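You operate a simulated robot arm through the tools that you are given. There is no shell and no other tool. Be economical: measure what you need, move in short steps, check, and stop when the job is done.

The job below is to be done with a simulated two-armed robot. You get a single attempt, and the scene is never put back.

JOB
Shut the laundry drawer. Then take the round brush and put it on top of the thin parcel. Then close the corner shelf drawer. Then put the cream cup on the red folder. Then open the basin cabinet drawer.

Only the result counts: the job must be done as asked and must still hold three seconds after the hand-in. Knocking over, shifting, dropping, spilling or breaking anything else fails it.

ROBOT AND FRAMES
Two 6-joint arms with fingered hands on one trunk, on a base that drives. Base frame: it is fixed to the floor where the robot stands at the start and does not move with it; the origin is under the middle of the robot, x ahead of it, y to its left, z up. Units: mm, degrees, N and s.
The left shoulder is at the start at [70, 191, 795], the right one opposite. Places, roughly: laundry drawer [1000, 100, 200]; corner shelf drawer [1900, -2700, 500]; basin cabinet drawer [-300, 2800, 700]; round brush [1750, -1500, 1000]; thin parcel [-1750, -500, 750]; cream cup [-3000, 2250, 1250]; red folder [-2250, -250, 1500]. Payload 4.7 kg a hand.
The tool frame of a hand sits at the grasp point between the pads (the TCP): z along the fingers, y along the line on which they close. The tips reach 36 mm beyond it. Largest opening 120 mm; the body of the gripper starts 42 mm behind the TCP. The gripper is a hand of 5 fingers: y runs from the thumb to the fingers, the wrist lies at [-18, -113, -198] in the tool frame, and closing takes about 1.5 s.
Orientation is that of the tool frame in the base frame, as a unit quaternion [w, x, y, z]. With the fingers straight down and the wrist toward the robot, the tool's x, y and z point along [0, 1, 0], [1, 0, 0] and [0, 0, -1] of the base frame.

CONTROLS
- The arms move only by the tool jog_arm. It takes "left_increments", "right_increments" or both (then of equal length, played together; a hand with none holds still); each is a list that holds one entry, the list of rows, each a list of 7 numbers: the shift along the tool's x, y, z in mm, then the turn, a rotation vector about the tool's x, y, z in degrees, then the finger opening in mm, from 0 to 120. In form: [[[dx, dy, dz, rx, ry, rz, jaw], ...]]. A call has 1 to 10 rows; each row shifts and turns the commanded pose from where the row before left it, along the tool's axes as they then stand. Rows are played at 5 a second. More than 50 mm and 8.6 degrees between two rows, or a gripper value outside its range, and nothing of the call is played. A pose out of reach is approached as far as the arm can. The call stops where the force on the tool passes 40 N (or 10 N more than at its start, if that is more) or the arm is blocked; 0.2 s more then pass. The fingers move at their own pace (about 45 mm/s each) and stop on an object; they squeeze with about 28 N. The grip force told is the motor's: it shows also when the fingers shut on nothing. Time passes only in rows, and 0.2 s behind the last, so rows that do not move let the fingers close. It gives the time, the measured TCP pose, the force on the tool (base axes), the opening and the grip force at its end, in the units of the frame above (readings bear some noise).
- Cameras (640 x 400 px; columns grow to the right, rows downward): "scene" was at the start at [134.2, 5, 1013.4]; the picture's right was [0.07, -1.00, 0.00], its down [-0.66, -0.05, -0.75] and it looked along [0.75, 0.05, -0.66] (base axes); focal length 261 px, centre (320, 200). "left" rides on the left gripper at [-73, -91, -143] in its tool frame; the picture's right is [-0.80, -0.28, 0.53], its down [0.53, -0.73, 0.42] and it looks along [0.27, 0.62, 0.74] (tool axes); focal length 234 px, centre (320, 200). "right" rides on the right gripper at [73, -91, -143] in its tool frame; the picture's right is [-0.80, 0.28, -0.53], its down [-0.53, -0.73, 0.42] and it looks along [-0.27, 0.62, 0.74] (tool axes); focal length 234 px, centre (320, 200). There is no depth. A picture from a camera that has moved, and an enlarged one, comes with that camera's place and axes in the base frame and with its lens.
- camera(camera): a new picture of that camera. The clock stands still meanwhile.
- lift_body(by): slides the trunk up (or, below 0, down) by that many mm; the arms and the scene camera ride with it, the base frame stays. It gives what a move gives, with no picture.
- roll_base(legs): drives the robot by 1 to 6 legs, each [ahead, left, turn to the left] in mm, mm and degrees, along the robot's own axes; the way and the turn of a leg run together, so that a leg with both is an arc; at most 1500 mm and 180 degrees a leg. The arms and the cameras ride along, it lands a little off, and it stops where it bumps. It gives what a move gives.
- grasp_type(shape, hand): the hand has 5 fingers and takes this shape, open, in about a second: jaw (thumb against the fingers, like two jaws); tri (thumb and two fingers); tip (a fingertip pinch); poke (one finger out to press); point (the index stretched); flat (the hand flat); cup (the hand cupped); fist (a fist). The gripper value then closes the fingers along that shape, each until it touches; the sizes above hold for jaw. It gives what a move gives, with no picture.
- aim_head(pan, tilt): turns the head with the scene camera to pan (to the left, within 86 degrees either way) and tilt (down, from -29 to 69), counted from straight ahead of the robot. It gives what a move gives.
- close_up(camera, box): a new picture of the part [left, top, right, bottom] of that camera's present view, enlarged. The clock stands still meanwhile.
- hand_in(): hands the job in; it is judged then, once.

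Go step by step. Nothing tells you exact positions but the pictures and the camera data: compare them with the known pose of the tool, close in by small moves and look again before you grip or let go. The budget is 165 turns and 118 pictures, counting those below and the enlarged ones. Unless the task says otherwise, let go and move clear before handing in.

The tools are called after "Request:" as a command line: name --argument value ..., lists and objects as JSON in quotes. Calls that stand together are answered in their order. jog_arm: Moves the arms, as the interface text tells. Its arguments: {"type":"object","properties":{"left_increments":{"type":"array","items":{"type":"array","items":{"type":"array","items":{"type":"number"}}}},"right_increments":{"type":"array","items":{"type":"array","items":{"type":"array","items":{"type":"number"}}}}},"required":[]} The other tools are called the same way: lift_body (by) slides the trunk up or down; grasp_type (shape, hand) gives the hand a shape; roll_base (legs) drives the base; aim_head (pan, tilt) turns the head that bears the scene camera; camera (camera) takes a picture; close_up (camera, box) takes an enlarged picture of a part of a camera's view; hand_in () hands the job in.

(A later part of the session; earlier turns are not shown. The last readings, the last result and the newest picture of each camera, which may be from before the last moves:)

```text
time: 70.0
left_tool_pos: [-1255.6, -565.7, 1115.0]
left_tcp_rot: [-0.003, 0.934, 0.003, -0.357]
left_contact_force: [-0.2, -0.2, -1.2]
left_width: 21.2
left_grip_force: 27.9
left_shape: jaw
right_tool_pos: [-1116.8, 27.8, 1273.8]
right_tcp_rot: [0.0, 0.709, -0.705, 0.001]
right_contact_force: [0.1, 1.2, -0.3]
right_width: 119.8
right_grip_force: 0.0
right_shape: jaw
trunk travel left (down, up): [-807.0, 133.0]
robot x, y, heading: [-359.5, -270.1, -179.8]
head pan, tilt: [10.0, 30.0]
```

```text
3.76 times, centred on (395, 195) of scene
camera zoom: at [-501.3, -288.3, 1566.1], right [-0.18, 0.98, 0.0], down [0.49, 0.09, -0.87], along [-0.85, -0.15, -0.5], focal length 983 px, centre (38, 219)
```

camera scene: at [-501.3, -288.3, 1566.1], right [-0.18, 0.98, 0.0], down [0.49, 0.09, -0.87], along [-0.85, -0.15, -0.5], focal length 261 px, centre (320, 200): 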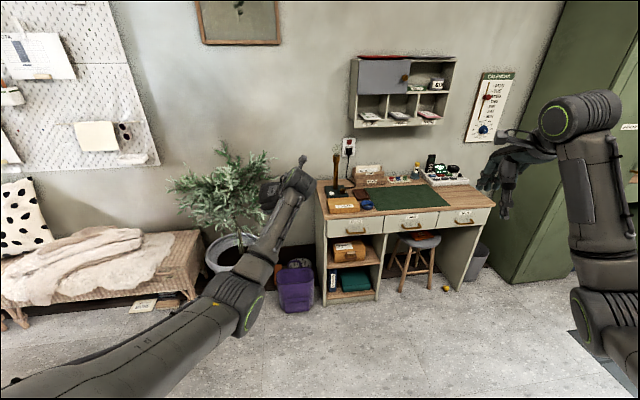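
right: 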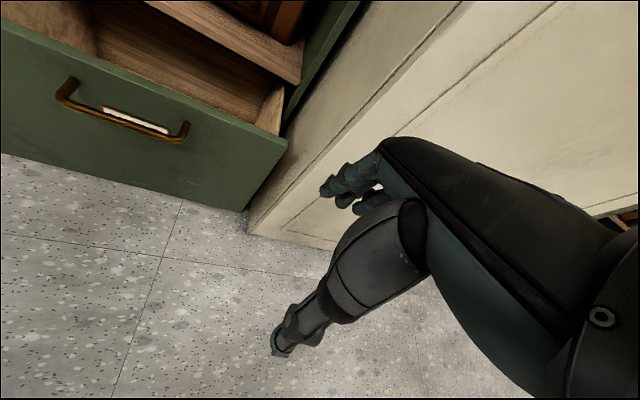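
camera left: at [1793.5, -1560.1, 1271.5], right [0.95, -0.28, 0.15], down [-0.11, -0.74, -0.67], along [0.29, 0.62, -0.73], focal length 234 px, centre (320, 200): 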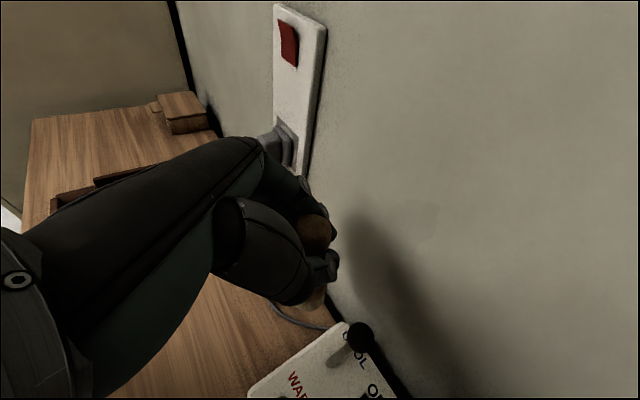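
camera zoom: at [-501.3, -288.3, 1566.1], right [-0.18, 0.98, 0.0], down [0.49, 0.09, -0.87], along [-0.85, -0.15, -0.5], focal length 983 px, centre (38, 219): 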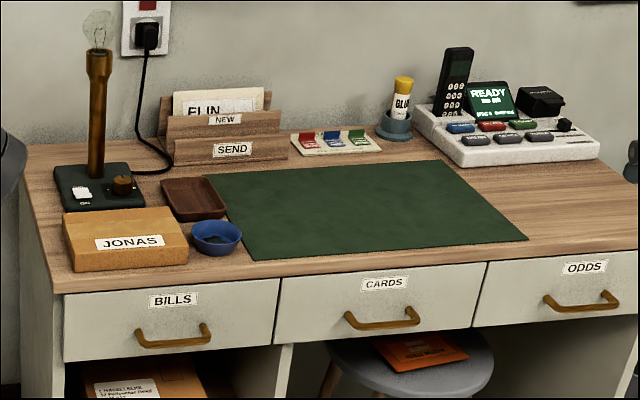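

The red folder lies on top of the wall cabinet at about z 1500. A parcel labelled JONAS is on the desk and more sit on the shelves below, so I'll zoom there to tell which is "thin".

Request:
close_up --camera "scene" --box '[310, 200, 470, 300]'

```text
4.00 times, centred on (390, 250) of scene
camera zoom: at [-501.3, -288.3, 1566.1], right [-0.18, 0.98, 0.0], down [0.49, 0.09, -0.87], along [-0.85, -0.15, -0.5], focal length 1044 px, centre (40, 0)
```

zoom: 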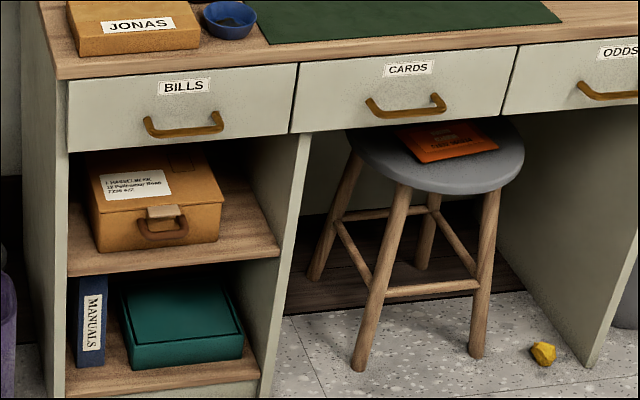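

The JONAS parcel on the desk is the thin one, centred near [-1767, -378]. I'll drive so the brush hovers above it, keeping the height, then look.

Request:
roll_base --legs '[[490, -188, 0]]'

Request:
aim_head --pan 15 --tilt 45

Request:
camera --camera "scene"

Request:
camera --camera "left"

```text
time: 73.1
left_tool_pos: [-1744.1, -381.3, 1116.5]
left_tcp_rot: [-0.003, 0.934, 0.003, -0.358]
left_contact_force: [0.5, 0.6, -1.2]
left_width: 20.9
left_grip_force: 28.0
left_shape: jaw
right_tool_pos: [-1608.6, 213.4, 1274.2]
right_tcp_rot: [0.0, 0.71, -0.704, 0.0]
right_contact_force: [0.1, -0.4, -0.3]
right_width: 119.6
right_grip_force: 0.0
right_shape: jaw
trunk travel left (down, up): [-807.0, 133.0]
robot x, y, heading: [-852.8, -85.8, -179.4]
head pan, tilt: [10.0, 30.0]
```

```text
time: 73.9
left_tool_pos: [-1745.9, -381.6, 1115.1]
left_tcp_rot: [-0.003, 0.934, 0.003, -0.358]
left_contact_force: [-0.1, -1.0, -0.1]
left_width: 21.0
left_grip_force: 28.4
left_shape: jaw
right_tool_pos: [-1609.5, 214.4, 1274.2]
right_tcp_rot: [0.0, 0.71, -0.705, 0.0]
right_contact_force: [-0.1, 0.6, 0.3]
right_width: 119.7
right_grip_force: 0.0
right_shape: jaw
trunk travel left (down, up): [-807.0, 133.0]
robot x, y, heading: [-855.9, -84.0, -179.5]
head pan, tilt: [15.0, 45.0]
```

```text
83 pictures are left
camera scene: at [-982.5, -107.6, 1543.5], right [-0.26, 0.96, 0.0], down [0.68, 0.19, -0.71], along [-0.68, -0.19, -0.71], focal length 261 px, centre (320, 200)
```

scene: 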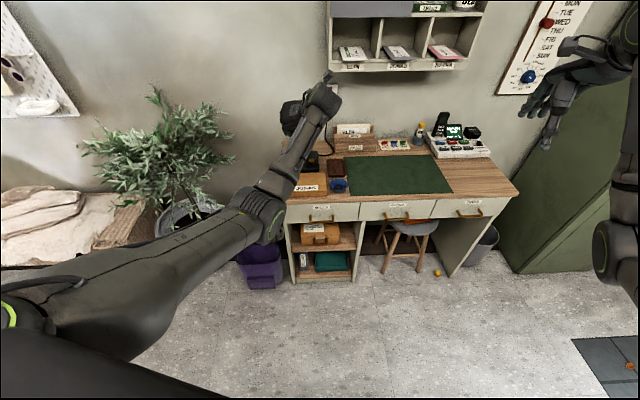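

```text
82 pictures are left
camera left: at [-1705.5, -289.6, 1271.4], right [-0.95, 0.28, 0.15], down [0.11, 0.74, -0.67], along [-0.29, -0.62, -0.73], focal length 234 px, centre (320, 200)
```

left: 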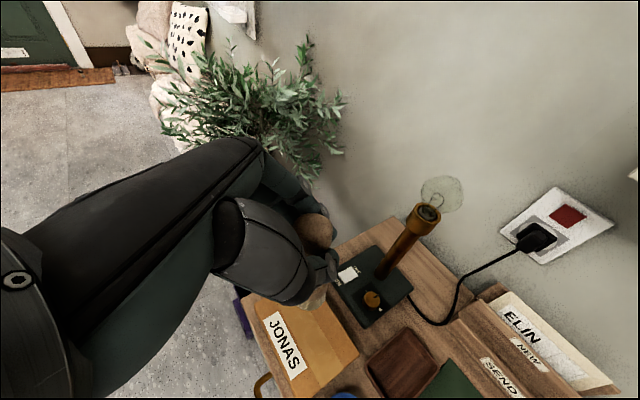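

The parcel is slightly rotated, with its centre near [-1775, -388] and its top around z 820–838. I'll shift the brush over the centre and lower the trunk partway.

Request:
jog_arm --left_increments '[[[-11, 4, 10, 0, 0, 0, 5], [-11, 4, 10, 0, 0, 0, 5], [0, 0, 0, 0, 0, 0, 5]]]'

Request:
lift_body --by -140

Request:
camera --camera "left"

Request:
close_up --camera "scene" --box '[230, 80, 390, 180]'

```text
time: 74.7
left_tool_pos: [-1776.2, -388.5, 1114.2]
left_tcp_rot: [-0.003, 0.934, 0.003, -0.358]
left_contact_force: [-0.1, 1.0, -0.2]
left_width: 21.1
left_grip_force: 27.8
left_shape: jaw
right_tool_pos: [-1608.3, 212.6, 1272.8]
right_tcp_rot: [0.0, 0.71, -0.704, 0.0]
right_contact_force: [-0.2, 0.0, 0.9]
right_width: 119.5
right_grip_force: 0.0
right_shape: jaw
trunk travel left (down, up): [-807.0, 133.0]
robot x, y, heading: [-853.2, -87.0, -179.6]
head pan, tilt: [15.0, 45.0]
```

```text
time: 76.3
left_tool_pos: [-1775.4, -389.3, 975.0]
left_tcp_rot: [-0.003, 0.934, 0.003, -0.357]
left_contact_force: [0.3, 0.1, -1.6]
left_width: 21.2
left_grip_force: 27.5
left_shape: jaw
right_tool_pos: [-1608.0, 213.4, 1133.9]
right_tcp_rot: [0.0, 0.709, -0.705, 0.0]
right_contact_force: [-0.6, -0.7, 0.2]
right_width: 119.6
right_grip_force: 0.1
right_shape: jaw
trunk travel left (down, up): [-667.0, 273.0]
robot x, y, heading: [-852.3, -87.3, -179.3]
head pan, tilt: [15.0, 45.0]
```

```text
81 pictures are left
camera left: at [-1734.5, -297.8, 1131.5], right [-0.95, 0.28, 0.15], down [0.11, 0.74, -0.67], along [-0.29, -0.62, -0.73], focal length 234 px, centre (320, 200)
```

left: 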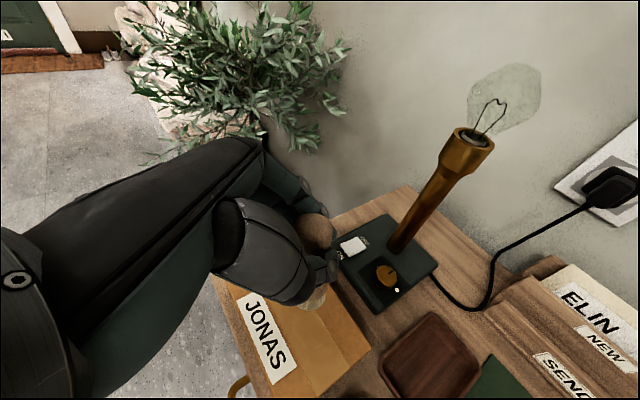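

```text
4.00 times, centred on (310, 130) of scene
camera zoom: at [-981.5, -107.8, 1403.6], right [-0.26, 0.96, 0.0], down [0.68, 0.19, -0.71], along [-0.68, -0.19, -0.71], focal length 1044 px, centre (360, 480)
```

zoom: 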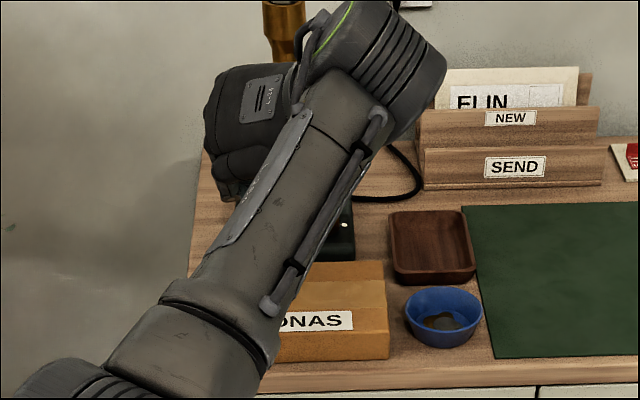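

The parcel top is at z≈815 and the brush base at about 885, centred well over it. I'll lower 55 mm more by trunk, then ease down feeling for contact.

Request:
lift_body --by -55

Request:
jog_arm --left_increments '[[[2.7, 0, 3, 0, 0, 0, 5], [2.7, 0, 3, 0, 0, 0, 5]]]'

Request:
close_up --camera "left" --box '[200, 200, 440, 380]'

```text
time: 77.3
left_tool_pos: [-1775.6, -387.8, 920.8]
left_tcp_rot: [-0.002, 0.934, 0.003, -0.358]
left_contact_force: [0.1, 0.1, -0.2]
left_width: 20.9
left_grip_force: 28.0
left_shape: jaw
right_tool_pos: [-1609.1, 212.9, 1079.1]
right_tcp_rot: [0.001, 0.709, -0.705, 0.001]
right_contact_force: [0.4, -0.3, 0.2]
right_width: 119.8
right_grip_force: 0.1
right_shape: jaw
trunk travel left (down, up): [-612.0, 328.0]
robot x, y, heading: [-850.0, -81.9, -179.7]
head pan, tilt: [15.0, 45.0]
```

```text
time: 77.9
left_tool_pos: [-1775.7, -389.3, 913.2]
left_tcp_rot: [-0.003, 0.934, 0.002, -0.357]
left_contact_force: [-0.5, 0.1, -1.0]
left_width: 21.1
left_grip_force: 28.0
left_shape: jaw
right_tool_pos: [-1608.7, 214.1, 1078.7]
right_tcp_rot: [0.0, 0.71, -0.704, 0.0]
right_contact_force: [-0.1, 0.8, -1.1]
right_width: 119.7
right_grip_force: 0.0
right_shape: jaw
trunk travel left (down, up): [-612.0, 328.0]
robot x, y, heading: [-855.3, -85.4, -179.5]
head pan, tilt: [15.0, 45.0]
```

```text
2.22 times, centred on (320, 290) of left
camera zoom: at [-1735.0, -297.9, 1068.2], right [-0.95, 0.27, 0.15], down [0.11, 0.74, -0.67], along [-0.29, -0.62, -0.73], focal length 520 px, centre (320, 0)
```

zoom: 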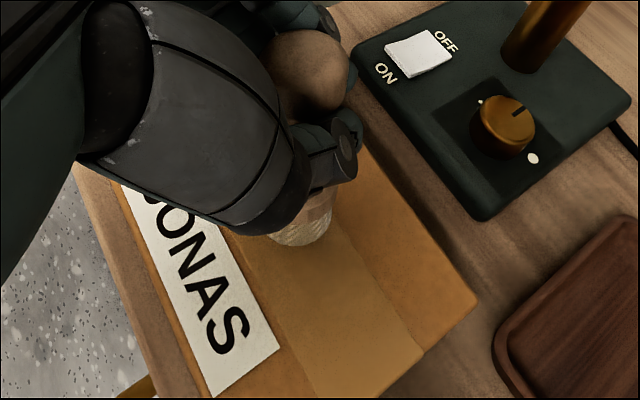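

It's just above or touching. I'll ease down in small steps and read the force.

Request:
jog_arm --left_increments '[[[1.4, 0, 1.5, 0, 0, 0, 5], [1.4, 0, 1.5, 0, 0, 0, 5]]]'

Request:
jog_arm --left_increments '[[[1.4, 0, 1.5, 0, 0, 0, 5], [1.4, 0, 1.5, 0, 0, 0, 5]]]'

Request:
close_up --camera "left" --box '[260, 240, 380, 330]'

```text
time: 78.5
left_tool_pos: [-1776.0, -390.0, 908.8]
left_tcp_rot: [-0.003, 0.934, 0.003, -0.357]
left_contact_force: [1.1, -0.1, -0.5]
left_width: 21.0
left_grip_force: 28.1
left_shape: jaw
right_tool_pos: [-1608.4, 213.2, 1079.3]
right_tcp_rot: [0.0, 0.71, -0.705, 0.001]
right_contact_force: [0.1, 0.2, 0.2]
right_width: 119.6
right_grip_force: 0.0
right_shape: jaw
trunk travel left (down, up): [-612.0, 328.0]
robot x, y, heading: [-854.1, -85.0, -179.6]
head pan, tilt: [15.0, 45.0]
```

```text
time: 79.1
left_tool_pos: [-1775.6, -389.3, 904.7]
left_tcp_rot: [-0.003, 0.934, 0.002, -0.357]
left_contact_force: [-0.1, -0.6, 0.7]
left_width: 21.2
left_grip_force: 28.1
left_shape: jaw
right_tool_pos: [-1608.5, 213.0, 1077.2]
right_tcp_rot: [0.001, 0.709, -0.705, 0.0]
right_contact_force: [0.1, 0.3, 0.0]
right_width: 119.9
right_grip_force: 0.1
right_shape: jaw
trunk travel left (down, up): [-612.0, 328.0]
robot x, y, heading: [-855.8, -84.2, -179.8]
head pan, tilt: [15.0, 45.0]
```

```text
4.44 times, centred on (320, 285) of left
camera zoom: at [-1734.8, -297.8, 1059.8], right [-0.95, 0.27, 0.15], down [0.11, 0.74, -0.67], along [-0.29, -0.62, -0.73], focal length 1041 px, centre (320, -178)
```

zoom: 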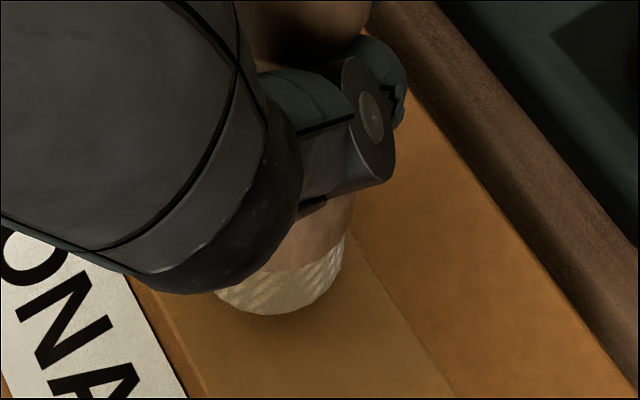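

No contact yet; I'll keep easing down.

Request:
jog_arm --left_increments '[[[1.4, 0, 1.5, 0, 0, 0, 5], [1.4, 0, 1.5, 0, 0, 0, 5]]]'

Request:
jog_arm --left_increments '[[[1.4, 0, 1.5, 0, 0, 0, 5], [1.4, 0, 1.5, 0, 0, 0, 5]]]'

Request:
close_up --camera "left" --box '[260, 240, 380, 330]'

```text
time: 79.7
left_tool_pos: [-1775.8, -388.9, 902.2]
left_tcp_rot: [-0.001, 0.933, 0.003, -0.359]
left_contact_force: [-0.5, -0.4, 3.1]
left_width: 21.2
left_grip_force: 28.2
left_shape: jaw
right_tool_pos: [-1607.2, 214.0, 1077.7]
right_tcp_rot: [0.001, 0.709, -0.705, 0.0]
right_contact_force: [0.4, -1.0, 0.0]
right_width: 119.8
right_grip_force: 0.0
right_shape: jaw
trunk travel left (down, up): [-612.0, 328.0]
robot x, y, heading: [-852.9, -85.5, -179.5]
head pan, tilt: [15.0, 45.0]
```

```text
time: 80.3
left_tool_pos: [-1774.5, -388.8, 893.5]
left_tcp_rot: [-0.003, 0.934, 0.003, -0.357]
left_contact_force: [0.1, -0.7, 2.3]
left_width: 18.8
left_grip_force: 28.1
left_shape: jaw
right_tool_pos: [-1609.8, 212.6, 1077.9]
right_tcp_rot: [0.001, 0.709, -0.705, 0.001]
right_contact_force: [0.7, -0.1, 0.2]
right_width: 119.9
right_grip_force: 0.1
right_shape: jaw
trunk travel left (down, up): [-612.0, 328.0]
robot x, y, heading: [-853.3, -87.5, -179.7]
head pan, tilt: [15.0, 45.0]
```

```text
4.44 times, centred on (320, 285) of left
camera zoom: at [-1734.7, -297.8, 1050.1], right [-0.95, 0.27, 0.15], down [0.11, 0.74, -0.67], along [-0.29, -0.62, -0.73], focal length 1041 px, centre (320, -178)
```

zoom: 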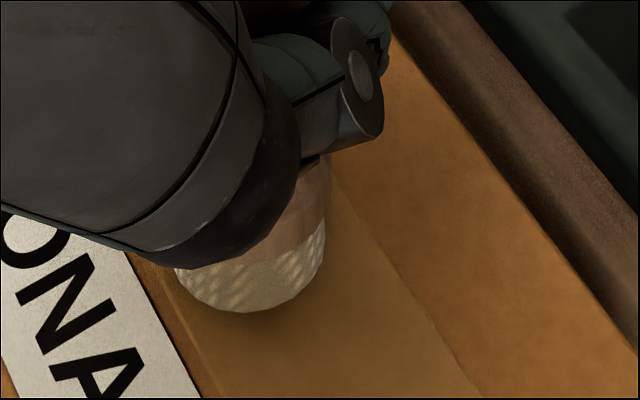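

Contact made: the brush base rests on the parcel. I'll open gently and look.

Request:
jog_arm --left_increments '[[[0, 0, 0, 0, 0, 0, 20], [0, 0, 0, 0, 0, 0, 26], [0, 0, 0, 0, 0, 0, 34], [0, 0, 0, 0, 0, 0, 45], [0, 0, 0, 0, 0, 0, 60], [0, 0, 0, 0, 0, 0, 70], [0, 0, 0, 0, 0, 0, 70]]]'

Request:
camera --camera "left"

```text
time: 81.9
left_tool_pos: [-1775.3, -388.9, 895.4]
left_tcp_rot: [-0.002, 0.934, 0.003, -0.357]
left_contact_force: [0.5, -0.7, 0.5]
left_width: 69.6
left_grip_force: 0.1
left_shape: jaw
right_tool_pos: [-1608.0, 213.2, 1078.4]
right_tcp_rot: [0.001, 0.709, -0.705, 0.001]
right_contact_force: [1.1, 0.6, 0.7]
right_width: 119.8
right_grip_force: 0.1
right_shape: jaw
trunk travel left (down, up): [-612.0, 328.0]
robot x, y, heading: [-852.7, -86.6, -179.6]
head pan, tilt: [15.0, 45.0]
```

```text
76 pictures are left
camera left: at [-1734.3, -297.7, 1051.9], right [-0.95, 0.27, 0.15], down [0.11, 0.74, -0.67], along [-0.29, -0.62, -0.73], focal length 234 px, centre (320, 200)
```

left: 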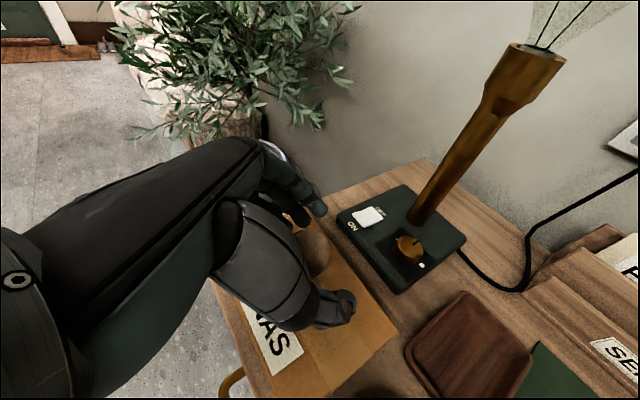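

Released, and the brush stands. I'll retreat along the tool axis, up and back, and check.

Request:
jog_arm --left_increments '[[[0, 0, -12, 0, 0, 0, 72], [0, 0, -15, 0, 0, 0, 76], [0, 0, -20, 0, 0, 0, 80], [0, 0, -25, 0, 0, 0, 80], [0, 0, -25, 0, 0, 0, 80]]]'

Request:
lift_body --by 250

Request:
camera --camera "left"

Request:
camera --camera "scene"

```text
time: 83.1
left_tool_pos: [-1710.3, -387.9, 969.2]
left_tcp_rot: [-0.003, 0.934, 0.002, -0.358]
left_contact_force: [0.6, -0.6, 0.0]
left_width: 79.6
left_grip_force: 0.0
left_shape: jaw
right_tool_pos: [-1609.3, 211.4, 1077.8]
right_tcp_rot: [0.001, 0.709, -0.705, 0.001]
right_contact_force: [-0.9, -0.5, 0.4]
right_width: 119.8
right_grip_force: 0.0
right_shape: jaw
trunk travel left (down, up): [-612.0, 328.0]
robot x, y, heading: [-853.2, -88.1, -179.4]
head pan, tilt: [15.0, 45.0]
```

```text
time: 85.7
left_tool_pos: [-1711.4, -389.6, 1218.2]
left_tcp_rot: [-0.003, 0.934, 0.003, -0.358]
left_contact_force: [-1.2, 0.6, 0.2]
left_width: 79.4
left_grip_force: 0.0
left_shape: jaw
right_tool_pos: [-1608.2, 212.9, 1328.6]
right_tcp_rot: [-0.001, 0.71, -0.705, 0.001]
right_contact_force: [0.5, 0.9, -0.5]
right_width: 119.8
right_grip_force: 0.0
right_shape: jaw
trunk travel left (down, up): [-862.0, 78.0]
robot x, y, heading: [-851.8, -85.1, -180.0]
head pan, tilt: [15.0, 45.0]
```

```text
75 pictures are left
camera left: at [-1670.4, -297.5, 1374.1], right [-0.95, 0.27, 0.15], down [0.11, 0.74, -0.67], along [-0.29, -0.62, -0.73], focal length 234 px, centre (320, 200)
```

left: 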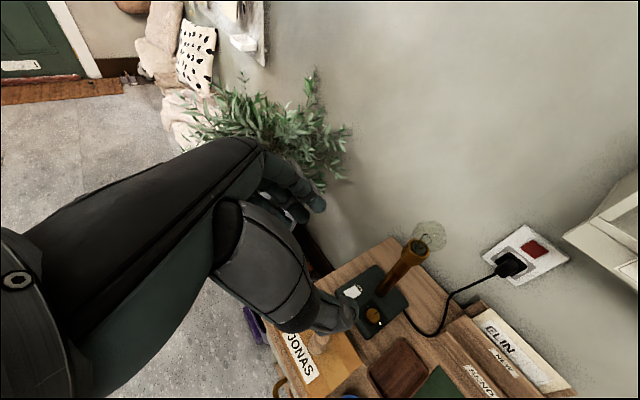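

```text
74 pictures are left
camera scene: at [-981.9, -107.8, 1598.4], right [-0.26, 0.96, 0.0], down [0.68, 0.19, -0.71], along [-0.68, -0.19, -0.71], focal length 261 px, centre (320, 200)
```

scene: 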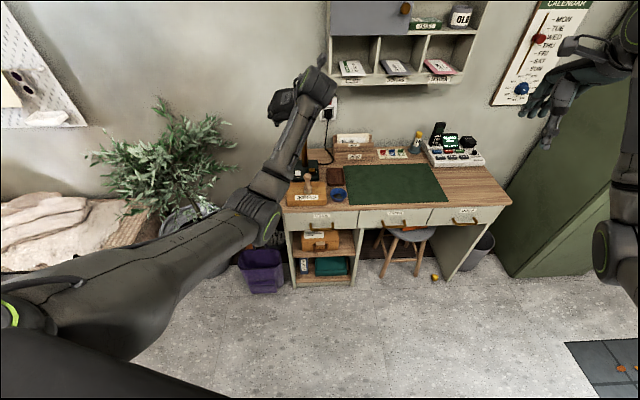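

The brush stands on the JONAS parcel. Next is the corner shelf drawer: I'll back off, turn to heading -45° and drive toward that corner to look.

Request:
roll_base --legs '[[-450, 0, 0], [0, 0, 135], [942, -200, 0], [942, -200, 0]]'

Request:
aim_head --pan 0 --tilt 35

Request:
camera --camera "scene"

```text
time: 103.2
left_tool_pos: [1441.7, -2105.6, 1218.8]
left_tcp_rot: [0.328, 0.361, 0.861, -0.142]
left_contact_force: [-0.2, 0.6, -1.0]
left_width: 79.4
left_grip_force: 0.1
left_shape: jaw
right_tool_pos: [939.0, -2451.3, 1328.7]
right_tcp_rot: [0.001, 0.926, 0.379, 0.001]
right_contact_force: [0.2, 0.3, 0.2]
right_width: 119.8
right_grip_force: 0.1
right_shape: jaw
trunk travel left (down, up): [-862.0, 78.0]
robot x, y, heading: [622.3, -1699.8, -45.5]
head pan, tilt: [15.0, 45.0]
```

```text
time: 103.9
left_tool_pos: [1441.6, -2106.1, 1217.1]
left_tcp_rot: [0.328, 0.361, 0.861, -0.142]
left_contact_force: [0.0, -0.4, 0.1]
left_width: 79.6
left_grip_force: 0.1
left_shape: jaw
right_tool_pos: [939.0, -2452.0, 1328.1]
right_tcp_rot: [0.0, 0.926, 0.379, 0.0]
right_contact_force: [0.0, -0.1, -0.8]
right_width: 119.7
right_grip_force: 0.0
right_shape: jaw
trunk travel left (down, up): [-862.0, 78.0]
robot x, y, heading: [628.6, -1703.5, -45.6]
head pan, tilt: [0.0, 35.0]
```

```text
73 pictures are left
camera scene: at [723.8, -1802.1, 1613.2], right [-0.71, -0.7, 0.0], down [-0.4, 0.41, -0.82], along [0.57, -0.58, -0.57], focal length 261 px, centre (320, 200)
```

scene: 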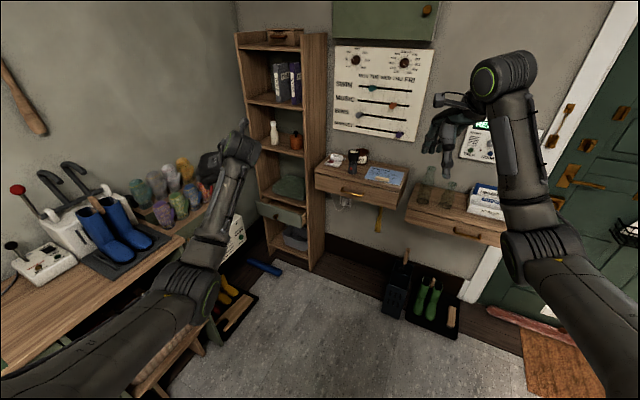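

Request:
close_up --camera "scene" --box '[230, 160, 350, 285]'

```text
3.20 times, centred on (290, 222) of scene
camera zoom: at [723.8, -1802.1, 1613.2], right [-0.71, -0.7, 0.0], down [-0.4, 0.41, -0.82], along [0.57, -0.58, -0.57], focal length 835 px, centre (416, 128)
```

zoom: 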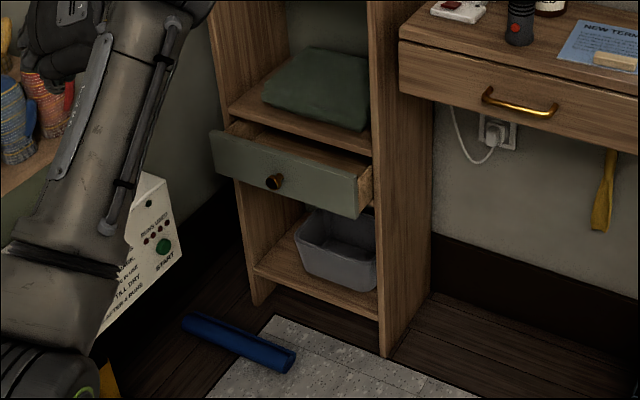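

The room is turned about 15° relative to my frame; the drawer face is near [1893, -2591], z 490–600, about 60 mm out. I'll fold both arms back to the starting pose here in the open before going into the corner.

Request:
jog_arm --left_increments '[[[0, 0, 0, 0, 8.4, 0, 80], [0, 0, 0, 0, 8.4, 0, 80], [0, 0, 0, 0, 8.4, 0, 80], [0, 0, 0, 0, 8.4, 0, 80], [0, 0, 0, 0, 8.2, 0, 80], [0, 0, 0, 0, 0, 8.5, 80], [0, 0, 0, 0, 0, 8.5, 80], [0, 0, 0, 0, 0, 8.5, 80], [0, 0, 0, 0, 0, 8.5, 80], [0, 0, 0, 0, 0, 8.5, 80]]]' --right_increments '[[[10, -17, 44, 0, 0, 0, 120], [9, -17, 44, 0, 0, 0, 120], [9, -17, 44, 0, 0, 0, 120], [9, -16, 43, 0, 0, 0, 120], [0, 0, 0, 0, 0, 0, 120], [0, 0, 0, 0, 0, 0, 120], [0, 0, 0, 0, 0, 0, 120], [0, 0, 0, 0, 0, 0, 120], [0, 0, 0, 0, 0, 0, 120], [0, 0, 0, 0, 0, 0, 120]]]'

Request:
jog_arm --left_increments '[[[0, 0, 0, 0, 0, 8.5, 80], [0, 0, 0, 0, 0, 8.5, 80], [0, 0, 0, 0, 0, 8.5, 80], [0, 0, 0, 0, 0, 8.5, 80], [0, 0, 0, 0, 0, 8.5, 80], [0, 0, 0, 0, 0, 4, 80], [-15.5, -45, 16, 0, 0, 0, 80], [-15.5, -45, 16, 0, 0, 0, 80], [-15.5, -45, 16, 0, 0, 0, 80], [-15.5, -45, 16, 0, 0, 0, 80]]]'

Request:
grasp_type --shape "fist" --hand "right"

```text
time: 106.1
left_tool_pos: [1443.0, -2104.4, 1217.1]
left_tcp_rot: [0.001, 0.696, 0.718, -0.004]
left_contact_force: [-0.2, 0.4, 0.6]
left_width: 79.7
left_grip_force: 0.0
left_shape: jaw
right_tool_pos: [917.9, -2376.6, 1154.2]
right_tcp_rot: [0.0, 0.926, 0.379, -0.001]
right_contact_force: [0.7, 0.7, 0.1]
right_width: 119.8
right_grip_force: 0.1
right_shape: jaw
trunk travel left (down, up): [-862.0, 78.0]
robot x, y, heading: [625.4, -1703.2, -45.8]
head pan, tilt: [0.0, 35.0]
```

```text
refused: row 7 steps farther than a row can; nothing moved
```

```text
time: 107.0
left_tool_pos: [1441.2, -2106.2, 1218.6]
left_tcp_rot: [0.0, 0.696, 0.718, -0.004]
left_contact_force: [-0.8, 0.2, -0.5]
left_width: 79.5
left_grip_force: 0.0
left_shape: jaw
right_tool_pos: [917.8, -2375.2, 1154.1]
right_tcp_rot: [-0.001, 0.926, 0.379, 0.0]
right_contact_force: [0.2, 0.2, -0.7]
right_width: 0.1
right_grip_force: 0.1
right_shape: fist
trunk travel left (down, up): [-862.0, 78.0]
robot x, y, heading: [626.4, -1701.5, -45.7]
head pan, tilt: [0.0, 35.0]
```

Request:
jog_arm --left_increments '[[[0, 0, 0, 0, 0, 8.5, 80], [0, 0, 0, 0, 0, 8.5, 80], [0, 0, 0, 0, 0, 8.5, 80], [0, 0, 0, 0, 0, 8.5, 80], [0, 0, 0, 0, 0, 8.5, 80], [0, 0, 0, 0, 0, 4, 80], [-15, -43, 16, 0, 0, 0, 80], [-15, -43, 16, 0, 0, 0, 80], [-15, -43, 16, 0, 0, 0, 80], [-15, -43, 16, 0, 0, 0, 80]]]'

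Request:
lift_body --by -400

Request:
lift_body --by -190

```text
time: 109.2
left_tool_pos: [1275.2, -2026.9, 1155.3]
left_tcp_rot: [0.003, 0.923, 0.385, -0.002]
left_contact_force: [-0.3, 0.0, 0.5]
left_width: 79.9
left_grip_force: 0.1
left_shape: jaw
right_tool_pos: [915.7, -2376.8, 1155.1]
right_tcp_rot: [-0.001, 0.926, 0.378, 0.0]
right_contact_force: [0.7, 0.1, 0.1]
right_width: 0.3
right_grip_force: 0.1
right_shape: fist
trunk travel left (down, up): [-862.0, 78.0]
robot x, y, heading: [625.3, -1698.2, -45.6]
head pan, tilt: [0.0, 35.0]
```

```text
time: 113.0
left_tool_pos: [1276.2, -2028.1, 754.2]
left_tcp_rot: [0.002, 0.923, 0.385, -0.003]
left_contact_force: [0.5, 0.6, 0.9]
left_width: 79.8
left_grip_force: 0.0
left_shape: jaw
right_tool_pos: [918.8, -2376.4, 753.4]
right_tcp_rot: [0.0, 0.926, 0.378, 0.001]
right_contact_force: [0.6, 0.0, 0.4]
right_width: 0.0
right_grip_force: 0.1
right_shape: fist
trunk travel left (down, up): [-462.0, 478.0]
robot x, y, heading: [625.5, -1704.0, -45.5]
head pan, tilt: [0.0, 35.0]
```

```text
time: 115.1
left_tool_pos: [1276.6, -2027.4, 563.7]
left_tcp_rot: [0.002, 0.923, 0.385, -0.003]
left_contact_force: [-0.1, -0.1, 0.8]
left_width: 80.1
left_grip_force: 0.1
left_shape: jaw
right_tool_pos: [917.0, -2376.7, 565.3]
right_tcp_rot: [0.0, 0.926, 0.378, 0.0]
right_contact_force: [0.1, -0.4, -0.4]
right_width: 0.0
right_grip_force: 0.1
right_shape: fist
trunk travel left (down, up): [-272.0, 668.0]
robot x, y, heading: [623.1, -1702.9, -45.7]
head pan, tilt: [0.0, 35.0]
```

Both arms are compact at z≈565. I'll drive toward the corner, turn to heading about -25°, and look.

Request:
roll_base --legs '[[500, -90, 0], [0, 0, 20]]'

Request:
aim_head --pan -10 --tilt 35

Request:
camera --camera "scene"

```text
time: 119.2
left_tool_pos: [1635.3, -2205.8, 563.8]
left_tcp_rot: [0.002, 0.842, 0.54, -0.003]
left_contact_force: [0.3, 0.6, 0.2]
left_width: 79.8
left_grip_force: 0.1
left_shape: jaw
right_tool_pos: [1416.5, -2655.1, 563.5]
right_tcp_rot: [0.0, 0.846, 0.534, 0.0]
right_contact_force: [0.1, 1.0, -0.2]
right_width: 0.0
right_grip_force: 0.0
right_shape: fist
trunk travel left (down, up): [-272.0, 668.0]
robot x, y, heading: [910.5, -2121.9, -25.7]
head pan, tilt: [0.0, 35.0]
```

```text
time: 119.9
left_tool_pos: [1634.8, -2204.9, 565.1]
left_tcp_rot: [0.003, 0.842, 0.54, -0.003]
left_contact_force: [-0.7, 0.5, 0.2]
left_width: 79.7
left_grip_force: 0.1
left_shape: jaw
right_tool_pos: [1416.6, -2656.2, 563.9]
right_tcp_rot: [-0.001, 0.846, 0.534, 0.001]
right_contact_force: [0.2, 0.0, 0.3]
right_width: 0.0
right_grip_force: 0.2
right_shape: fist
trunk travel left (down, up): [-272.0, 668.0]
robot x, y, heading: [913.7, -2121.5, -25.4]
head pan, tilt: [-10.0, 35.0]
```

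```text
71 pictures are left
camera scene: at [1029.4, -2195.6, 1023.3], right [-0.58, -0.81, 0.0], down [-0.47, 0.33, -0.82], along [0.67, -0.48, -0.57], focal length 261 px, centre (320, 200)
```

scene: 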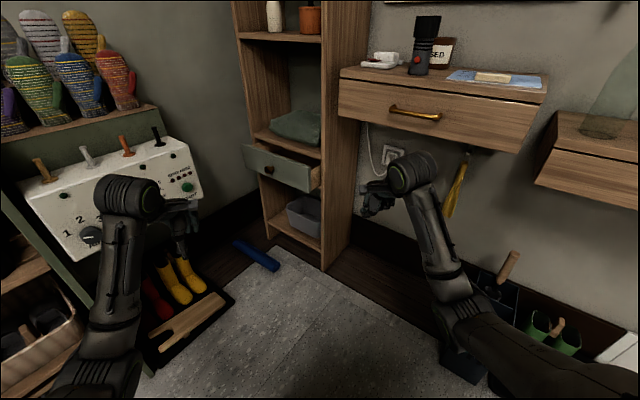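

The geometry is clear: the face is at room-depth about 70 mm out, z 482–590, and the left hand is near the white control panel. I'll tuck the left hand in and bring the right fist to the centre before moving closer.

Request:
jog_arm --left_increments '[[[-30, 0, 0, 0, 0, 0, 80], [-30, 0, 0, 0, 0, 0, 80], [0, 0, 0, 0, 0, 0, 80], [0, 0, 0, 0, 0, 0, 80], [0, 0, 0, 0, 0, 0, 80], [0, 0, 0, 0, 0, 0, 80]]]' --right_increments '[[[40, 15, 0, 0, 0, 0, 0], [40, 15, 5, 0, 0, 0, 0], [40, 15, 5, 0, 0, 0, 0], [40, 15, 5, 0, 0, 0, 0], [40, 15, 5, 0, 0, 0, 0], [40, 15, 0, 0, 0, 0, 0]]]'

Request:
roll_base --legs '[[97, -114, 0]]'

Request:
camera --camera "scene"

```text
time: 121.3
left_tool_pos: [1610.1, -2260.9, 565.1]
left_tcp_rot: [0.003, 0.842, 0.54, -0.002]
left_contact_force: [-0.3, 0.1, 0.8]
left_width: 79.7
left_grip_force: 0.0
left_shape: jaw
right_tool_pos: [1602.5, -2476.3, 543.9]
right_tcp_rot: [0.0, 0.846, 0.533, 0.0]
right_contact_force: [-0.4, -0.8, -0.2]
right_width: 0.0
right_grip_force: 0.1
right_shape: fist
trunk travel left (down, up): [-272.0, 668.0]
robot x, y, heading: [911.2, -2121.3, -25.7]
head pan, tilt: [-10.0, 35.0]
```

```text
time: 122.7
left_tool_pos: [1649.0, -2403.1, 564.3]
left_tcp_rot: [0.004, 0.841, 0.541, -0.003]
left_contact_force: [-0.1, -0.6, 0.0]
left_width: 79.7
left_grip_force: 0.0
left_shape: jaw
right_tool_pos: [1641.1, -2621.1, 544.5]
right_tcp_rot: [0.0, 0.845, 0.534, 0.001]
right_contact_force: [0.2, 0.8, -0.5]
right_width: 0.3
right_grip_force: 0.1
right_shape: fist
trunk travel left (down, up): [-272.0, 668.0]
robot x, y, heading: [950.4, -2265.8, -25.6]
head pan, tilt: [-10.0, 35.0]
```

```text
70 pictures are left
camera scene: at [1068.4, -2339.2, 1023.2], right [-0.58, -0.81, 0.0], down [-0.47, 0.33, -0.82], along [0.67, -0.48, -0.57], focal length 261 px, centre (320, 200)
```

scene: 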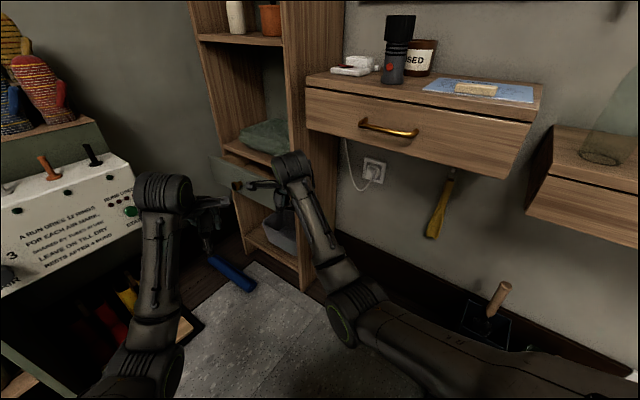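

The right fist is beside the drawer. I'll move it across in front of the face, right of the knob, then look.

Request:
jog_arm --right_increments '[[[32, 25.5, 0, 0, 0, 0, 0], [32, 25.5, 0, 0, 0, 0, 0], [32, 25.5, 0, 0, 0, 0, 0], [31, 25.5, 0, 0, 0, 0, 0]]]'

Request:
close_up --camera "scene" --box '[130, 120, 370, 270]'

Request:
camera --camera "right"

```text
time: 123.1
left_tool_pos: [1647.5, -2404.7, 565.0]
left_tcp_rot: [0.002, 0.842, 0.539, -0.002]
left_contact_force: [0.1, -0.1, 0.6]
left_width: 79.9
left_grip_force: 0.0
left_shape: jaw
right_tool_pos: [1670.5, -2613.6, 546.0]
right_tcp_rot: [0.002, 0.851, 0.526, -0.006]
right_contact_force: [-11.5, -3.8, 7.2]
right_width: 0.0
right_grip_force: 0.0
right_shape: fist
trunk travel left (down, up): [-272.0, 668.0]
robot x, y, heading: [948.5, -2263.7, -25.8]
head pan, tilt: [-10.0, 35.0]
stopped in row 2 (right hand): the force on the tool passed its limit (the readings are from after the stop); the commanded pose is now the measured one
```

```text
2.67 times, centred on (250, 195) of scene
camera zoom: at [1066.9, -2339.4, 1023.5], right [-0.58, -0.81, 0.0], down [-0.47, 0.33, -0.82], along [0.67, -0.48, -0.57], focal length 696 px, centre (507, 213)
```

zoom: 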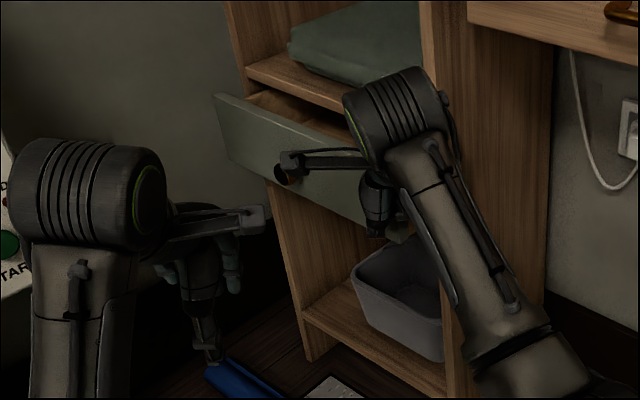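

```text
68 pictures are left
camera right: at [1623.0, -2505.8, 688.5], right [-0.11, -0.84, 0.53], down [-0.9, -0.15, -0.42], along [0.43, -0.52, -0.74], focal length 234 px, centre (320, 200)
```

right: 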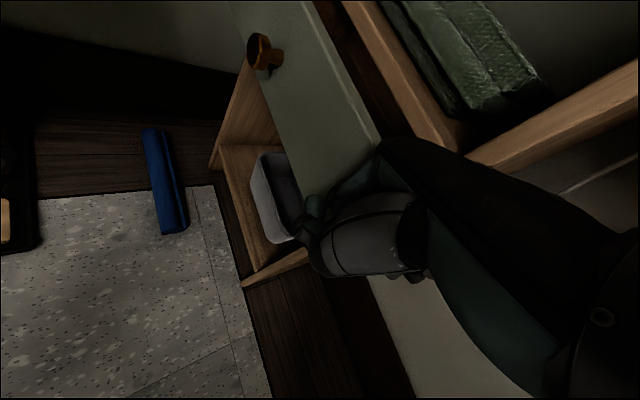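

The fist touched the side edge of the drawer front. I'll back it off outward from the shelf, then move across, staying in front of the face.

Request:
jog_arm --right_increments '[[[0, -40, 0, 0, 0, 0, 0], [20, -30, 0, 0, 0, 0, 0], [20, 10, 0, 0, 0, 0, 0], [30, 22, 0, 0, 0, 0, 0], [30, 25, 0, 0, 0, 0, 0], [15, 40, 0, 0, 0, 0, 0], [0, 30, 0, 0, 0, 0, 0]]]'

Request:
camera --camera "right"

Request:
close_up --camera "scene" --box '[130, 120, 370, 270]'

```text
time: 124.7
left_tool_pos: [1649.3, -2404.2, 564.8]
left_tcp_rot: [0.002, 0.842, 0.539, -0.002]
left_contact_force: [-0.3, 0.1, -1.1]
left_width: 79.8
left_grip_force: 0.1
left_shape: jaw
right_tool_pos: [1772.6, -2531.6, 543.3]
right_tcp_rot: [0.0, 0.85, 0.527, -0.005]
right_contact_force: [-0.6, -0.1, -1.5]
right_width: 0.0
right_grip_force: 0.1
right_shape: fist
trunk travel left (down, up): [-272.0, 668.0]
robot x, y, heading: [953.3, -2267.5, -25.5]
head pan, tilt: [-10.0, 35.0]
```

```text
67 pictures are left
camera right: at [1726.2, -2425.4, 685.9], right [-0.1, -0.84, 0.53], down [-0.9, -0.15, -0.42], along [0.43, -0.52, -0.74], focal length 234 px, centre (320, 200)
```

right: 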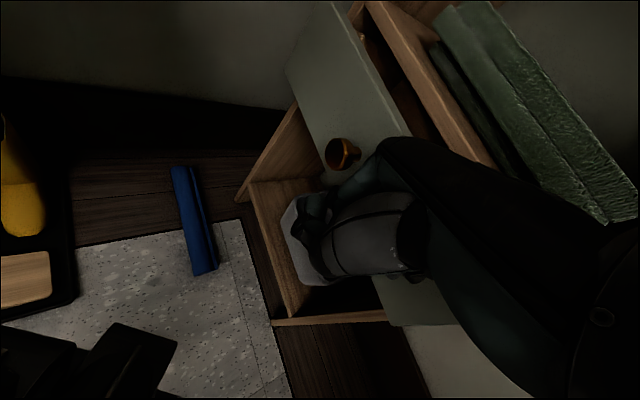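

```text
2.67 times, centred on (250, 195) of scene
camera zoom: at [1068.0, -2339.1, 1023.1], right [-0.58, -0.81, 0.0], down [-0.47, 0.33, -0.82], along [0.67, -0.48, -0.57], focal length 696 px, centre (507, 213)
```

zoom: 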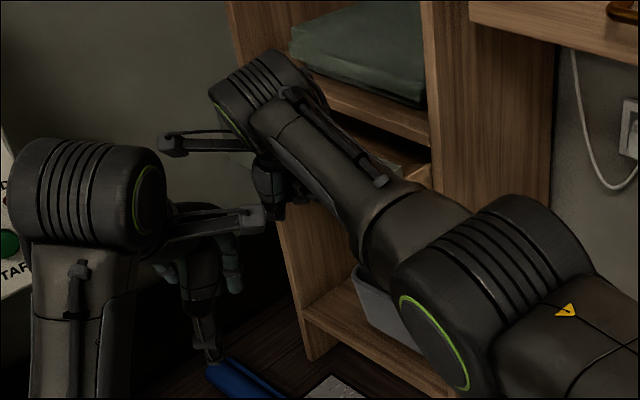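

The fist is now in front of the face, just right of the knob. I'll push straight toward the shelf.

Request:
jog_arm --right_increments '[[[-11.4, 9.8, 0, 0, 0, 0, 0], [-11.4, 9.8, 0, 0, 0, 0, 0], [-11.4, 9.8, 0, 0, 0, 0, 0], [-11.4, 9.8, 0, 0, 0, 0, 0], [-11.4, 9.8, 0, 0, 0, 0, 0], [-11.4, 9.8, 0, 0, 0, 0, 0], [-11.4, 9.8, 0, 0, 0, 0, 0], [-11.4, 9.8, 0, 0, 0, 0, 0], [-11.4, 9.8, 0, 0, 0, 0, 0], [-11.4, 9.8, 0, 0, 0, 0, 0]]]'

Request:
camera --camera "right"

```text
time: 126.1
left_tool_pos: [1648.8, -2400.4, 563.8]
left_tcp_rot: [0.002, 0.84, 0.542, -0.002]
left_contact_force: [-0.1, 0.3, 0.0]
left_width: 79.6
left_grip_force: 0.1
left_shape: jaw
right_tool_pos: [1780.8, -2601.8, 545.4]
right_tcp_rot: [-0.005, 0.845, 0.535, -0.004]
right_contact_force: [-0.2, 6.2, 0.5]
right_width: 0.3
right_grip_force: 0.0
right_shape: fist
right hand out of reach, approached as far as the arm can: row 3, 4, 5, 6
trunk travel left (down, up): [-272.0, 668.0]
robot x, y, heading: [952.1, -2266.6, -25.4]
head pan, tilt: [-10.0, 35.0]
stopped in row 6 (right hand): the force on the tool passed its limit (the readings are from after the stop); the commanded pose is now the measured one
```

```text
65 pictures are left
camera right: at [1732.9, -2497.5, 688.3], right [-0.09, -0.85, 0.52], down [-0.9, -0.16, -0.41], along [0.44, -0.5, -0.74], focal length 234 px, centre (320, 200)
```

right: 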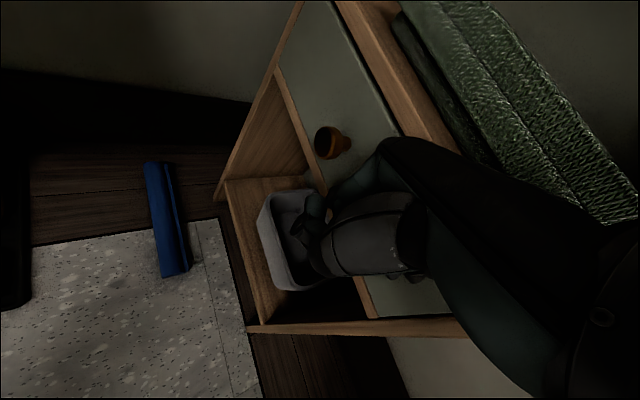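

The front now looks level with the shelf frame. I'll press once more, then back off and check.

Request:
jog_arm --right_increments '[[[-11, 7, 0, 0, 0, 0, 0], [-11, 7, 0, 0, 0, 0, 0], [-11, 7, 0, 0, 0, 0, 0]]]'

Request:
jog_arm --right_increments '[[[15, -30, 0, 0, 0, 0, 0], [15, -30, 0, 0, 0, 0, 0], [-10, -40, 0, 0, 0, 0, 0], [-10, -40, 0, 0, 0, 0, 0]]]'

Request:
close_up --camera "right" --box '[140, 0, 540, 250]'

Request:
camera --camera "scene"

```text
time: 126.5
left_tool_pos: [1649.4, -2398.1, 565.6]
left_tcp_rot: [0.002, 0.84, 0.543, -0.002]
left_contact_force: [-0.2, 0.6, -0.5]
left_width: 79.8
left_grip_force: 0.0
left_shape: jaw
right_tool_pos: [1781.2, -2601.6, 543.4]
right_tcp_rot: [-0.008, 0.843, 0.538, -0.004]
right_contact_force: [-0.9, 6.2, 0.1]
right_width: 0.0
right_grip_force: 0.1
right_shape: fist
right hand out of reach, approached as far as the arm can: row 1
trunk travel left (down, up): [-272.0, 668.0]
robot x, y, heading: [947.7, -2261.5, -25.2]
head pan, tilt: [-10.0, 35.0]
stopped in row 2 (right hand): the force on the tool passed its limit (the readings are from after the stop); the commanded pose is now the measured one
```

```text
time: 127.5
left_tool_pos: [1649.3, -2397.3, 562.9]
left_tcp_rot: [0.002, 0.84, 0.542, -0.002]
left_contact_force: [-0.5, -1.2, -0.4]
left_width: 79.8
left_grip_force: 0.0
left_shape: jaw
right_tool_pos: [1778.7, -2536.1, 537.4]
right_tcp_rot: [-0.009, 0.843, 0.537, -0.005]
right_contact_force: [-0.8, 0.4, -0.2]
right_width: 0.0
right_grip_force: 0.2
right_shape: fist
right hand out of reach, approached as far as the arm can: row 1, 2, 3, 4
trunk travel left (down, up): [-272.0, 668.0]
robot x, y, heading: [949.8, -2263.0, -25.2]
head pan, tilt: [-10.0, 35.0]
```

```text
1.60 times, centred on (340, 125) of right
camera zoom: at [1730.1, -2433.2, 681.1], right [-0.08, -0.85, 0.52], down [-0.9, -0.17, -0.41], along [0.44, -0.5, -0.75], focal length 375 px, centre (288, 320)
```

zoom: 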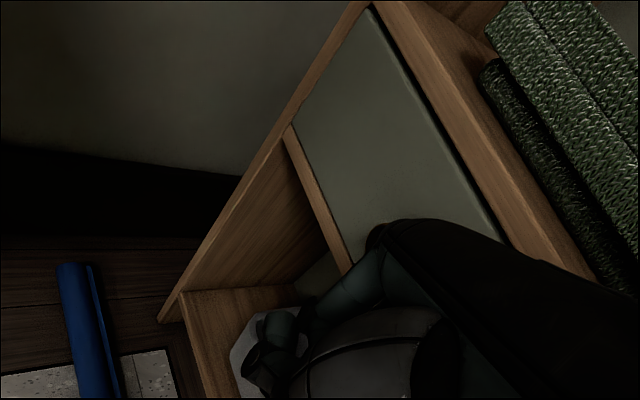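

```text
63 pictures are left
camera scene: at [1068.0, -2337.2, 1023.3], right [-0.58, -0.82, 0.0], down [-0.47, 0.33, -0.82], along [0.67, -0.47, -0.57], focal length 261 px, centre (320, 200)
```

scene: 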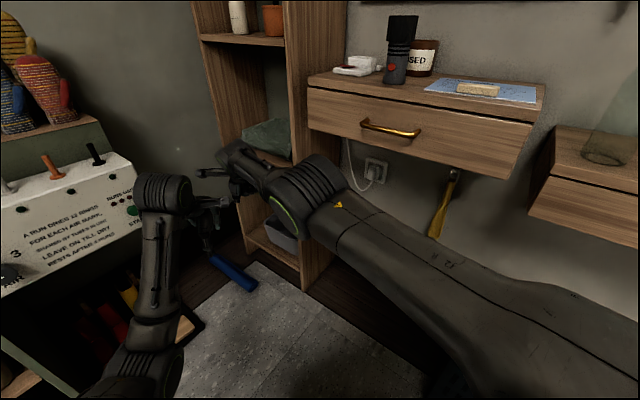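

The drawer is shut flush. I'll back the robot out and verify from a distance.

Request:
roll_base --legs '[[-500, 0, 0]]'

Request:
close_up --camera "scene" --box '[160, 60, 480, 260]'

```text
time: 130.4
left_tool_pos: [1197.9, -2181.4, 564.7]
left_tcp_rot: [0.002, 0.839, 0.545, -0.001]
left_contact_force: [0.3, 0.9, 0.4]
left_width: 79.8
left_grip_force: 0.1
left_shape: jaw
right_tool_pos: [1326.0, -2320.4, 537.8]
right_tcp_rot: [-0.008, 0.843, 0.538, -0.004]
right_contact_force: [0.6, 0.3, 0.8]
right_width: 0.2
right_grip_force: 0.1
right_shape: fist
trunk travel left (down, up): [-272.0, 668.0]
robot x, y, heading: [494.4, -2049.9, -25.2]
head pan, tilt: [-10.0, 35.0]
```

```text
2.00 times, centred on (320, 160) of scene
camera zoom: at [614.3, -2124.0, 1023.4], right [-0.57, -0.82, 0.0], down [-0.47, 0.33, -0.82], along [0.67, -0.47, -0.57], focal length 522 px, centre (320, 280)
```

zoom: 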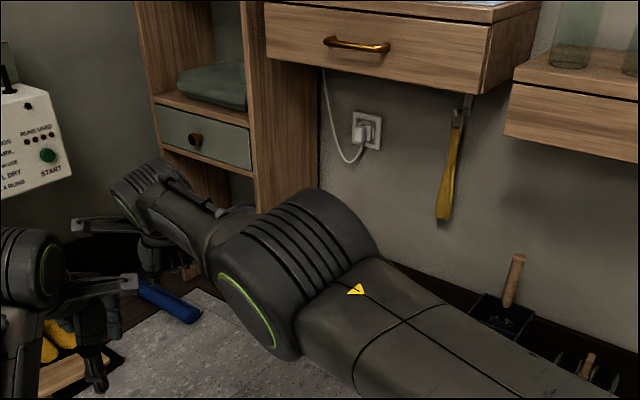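

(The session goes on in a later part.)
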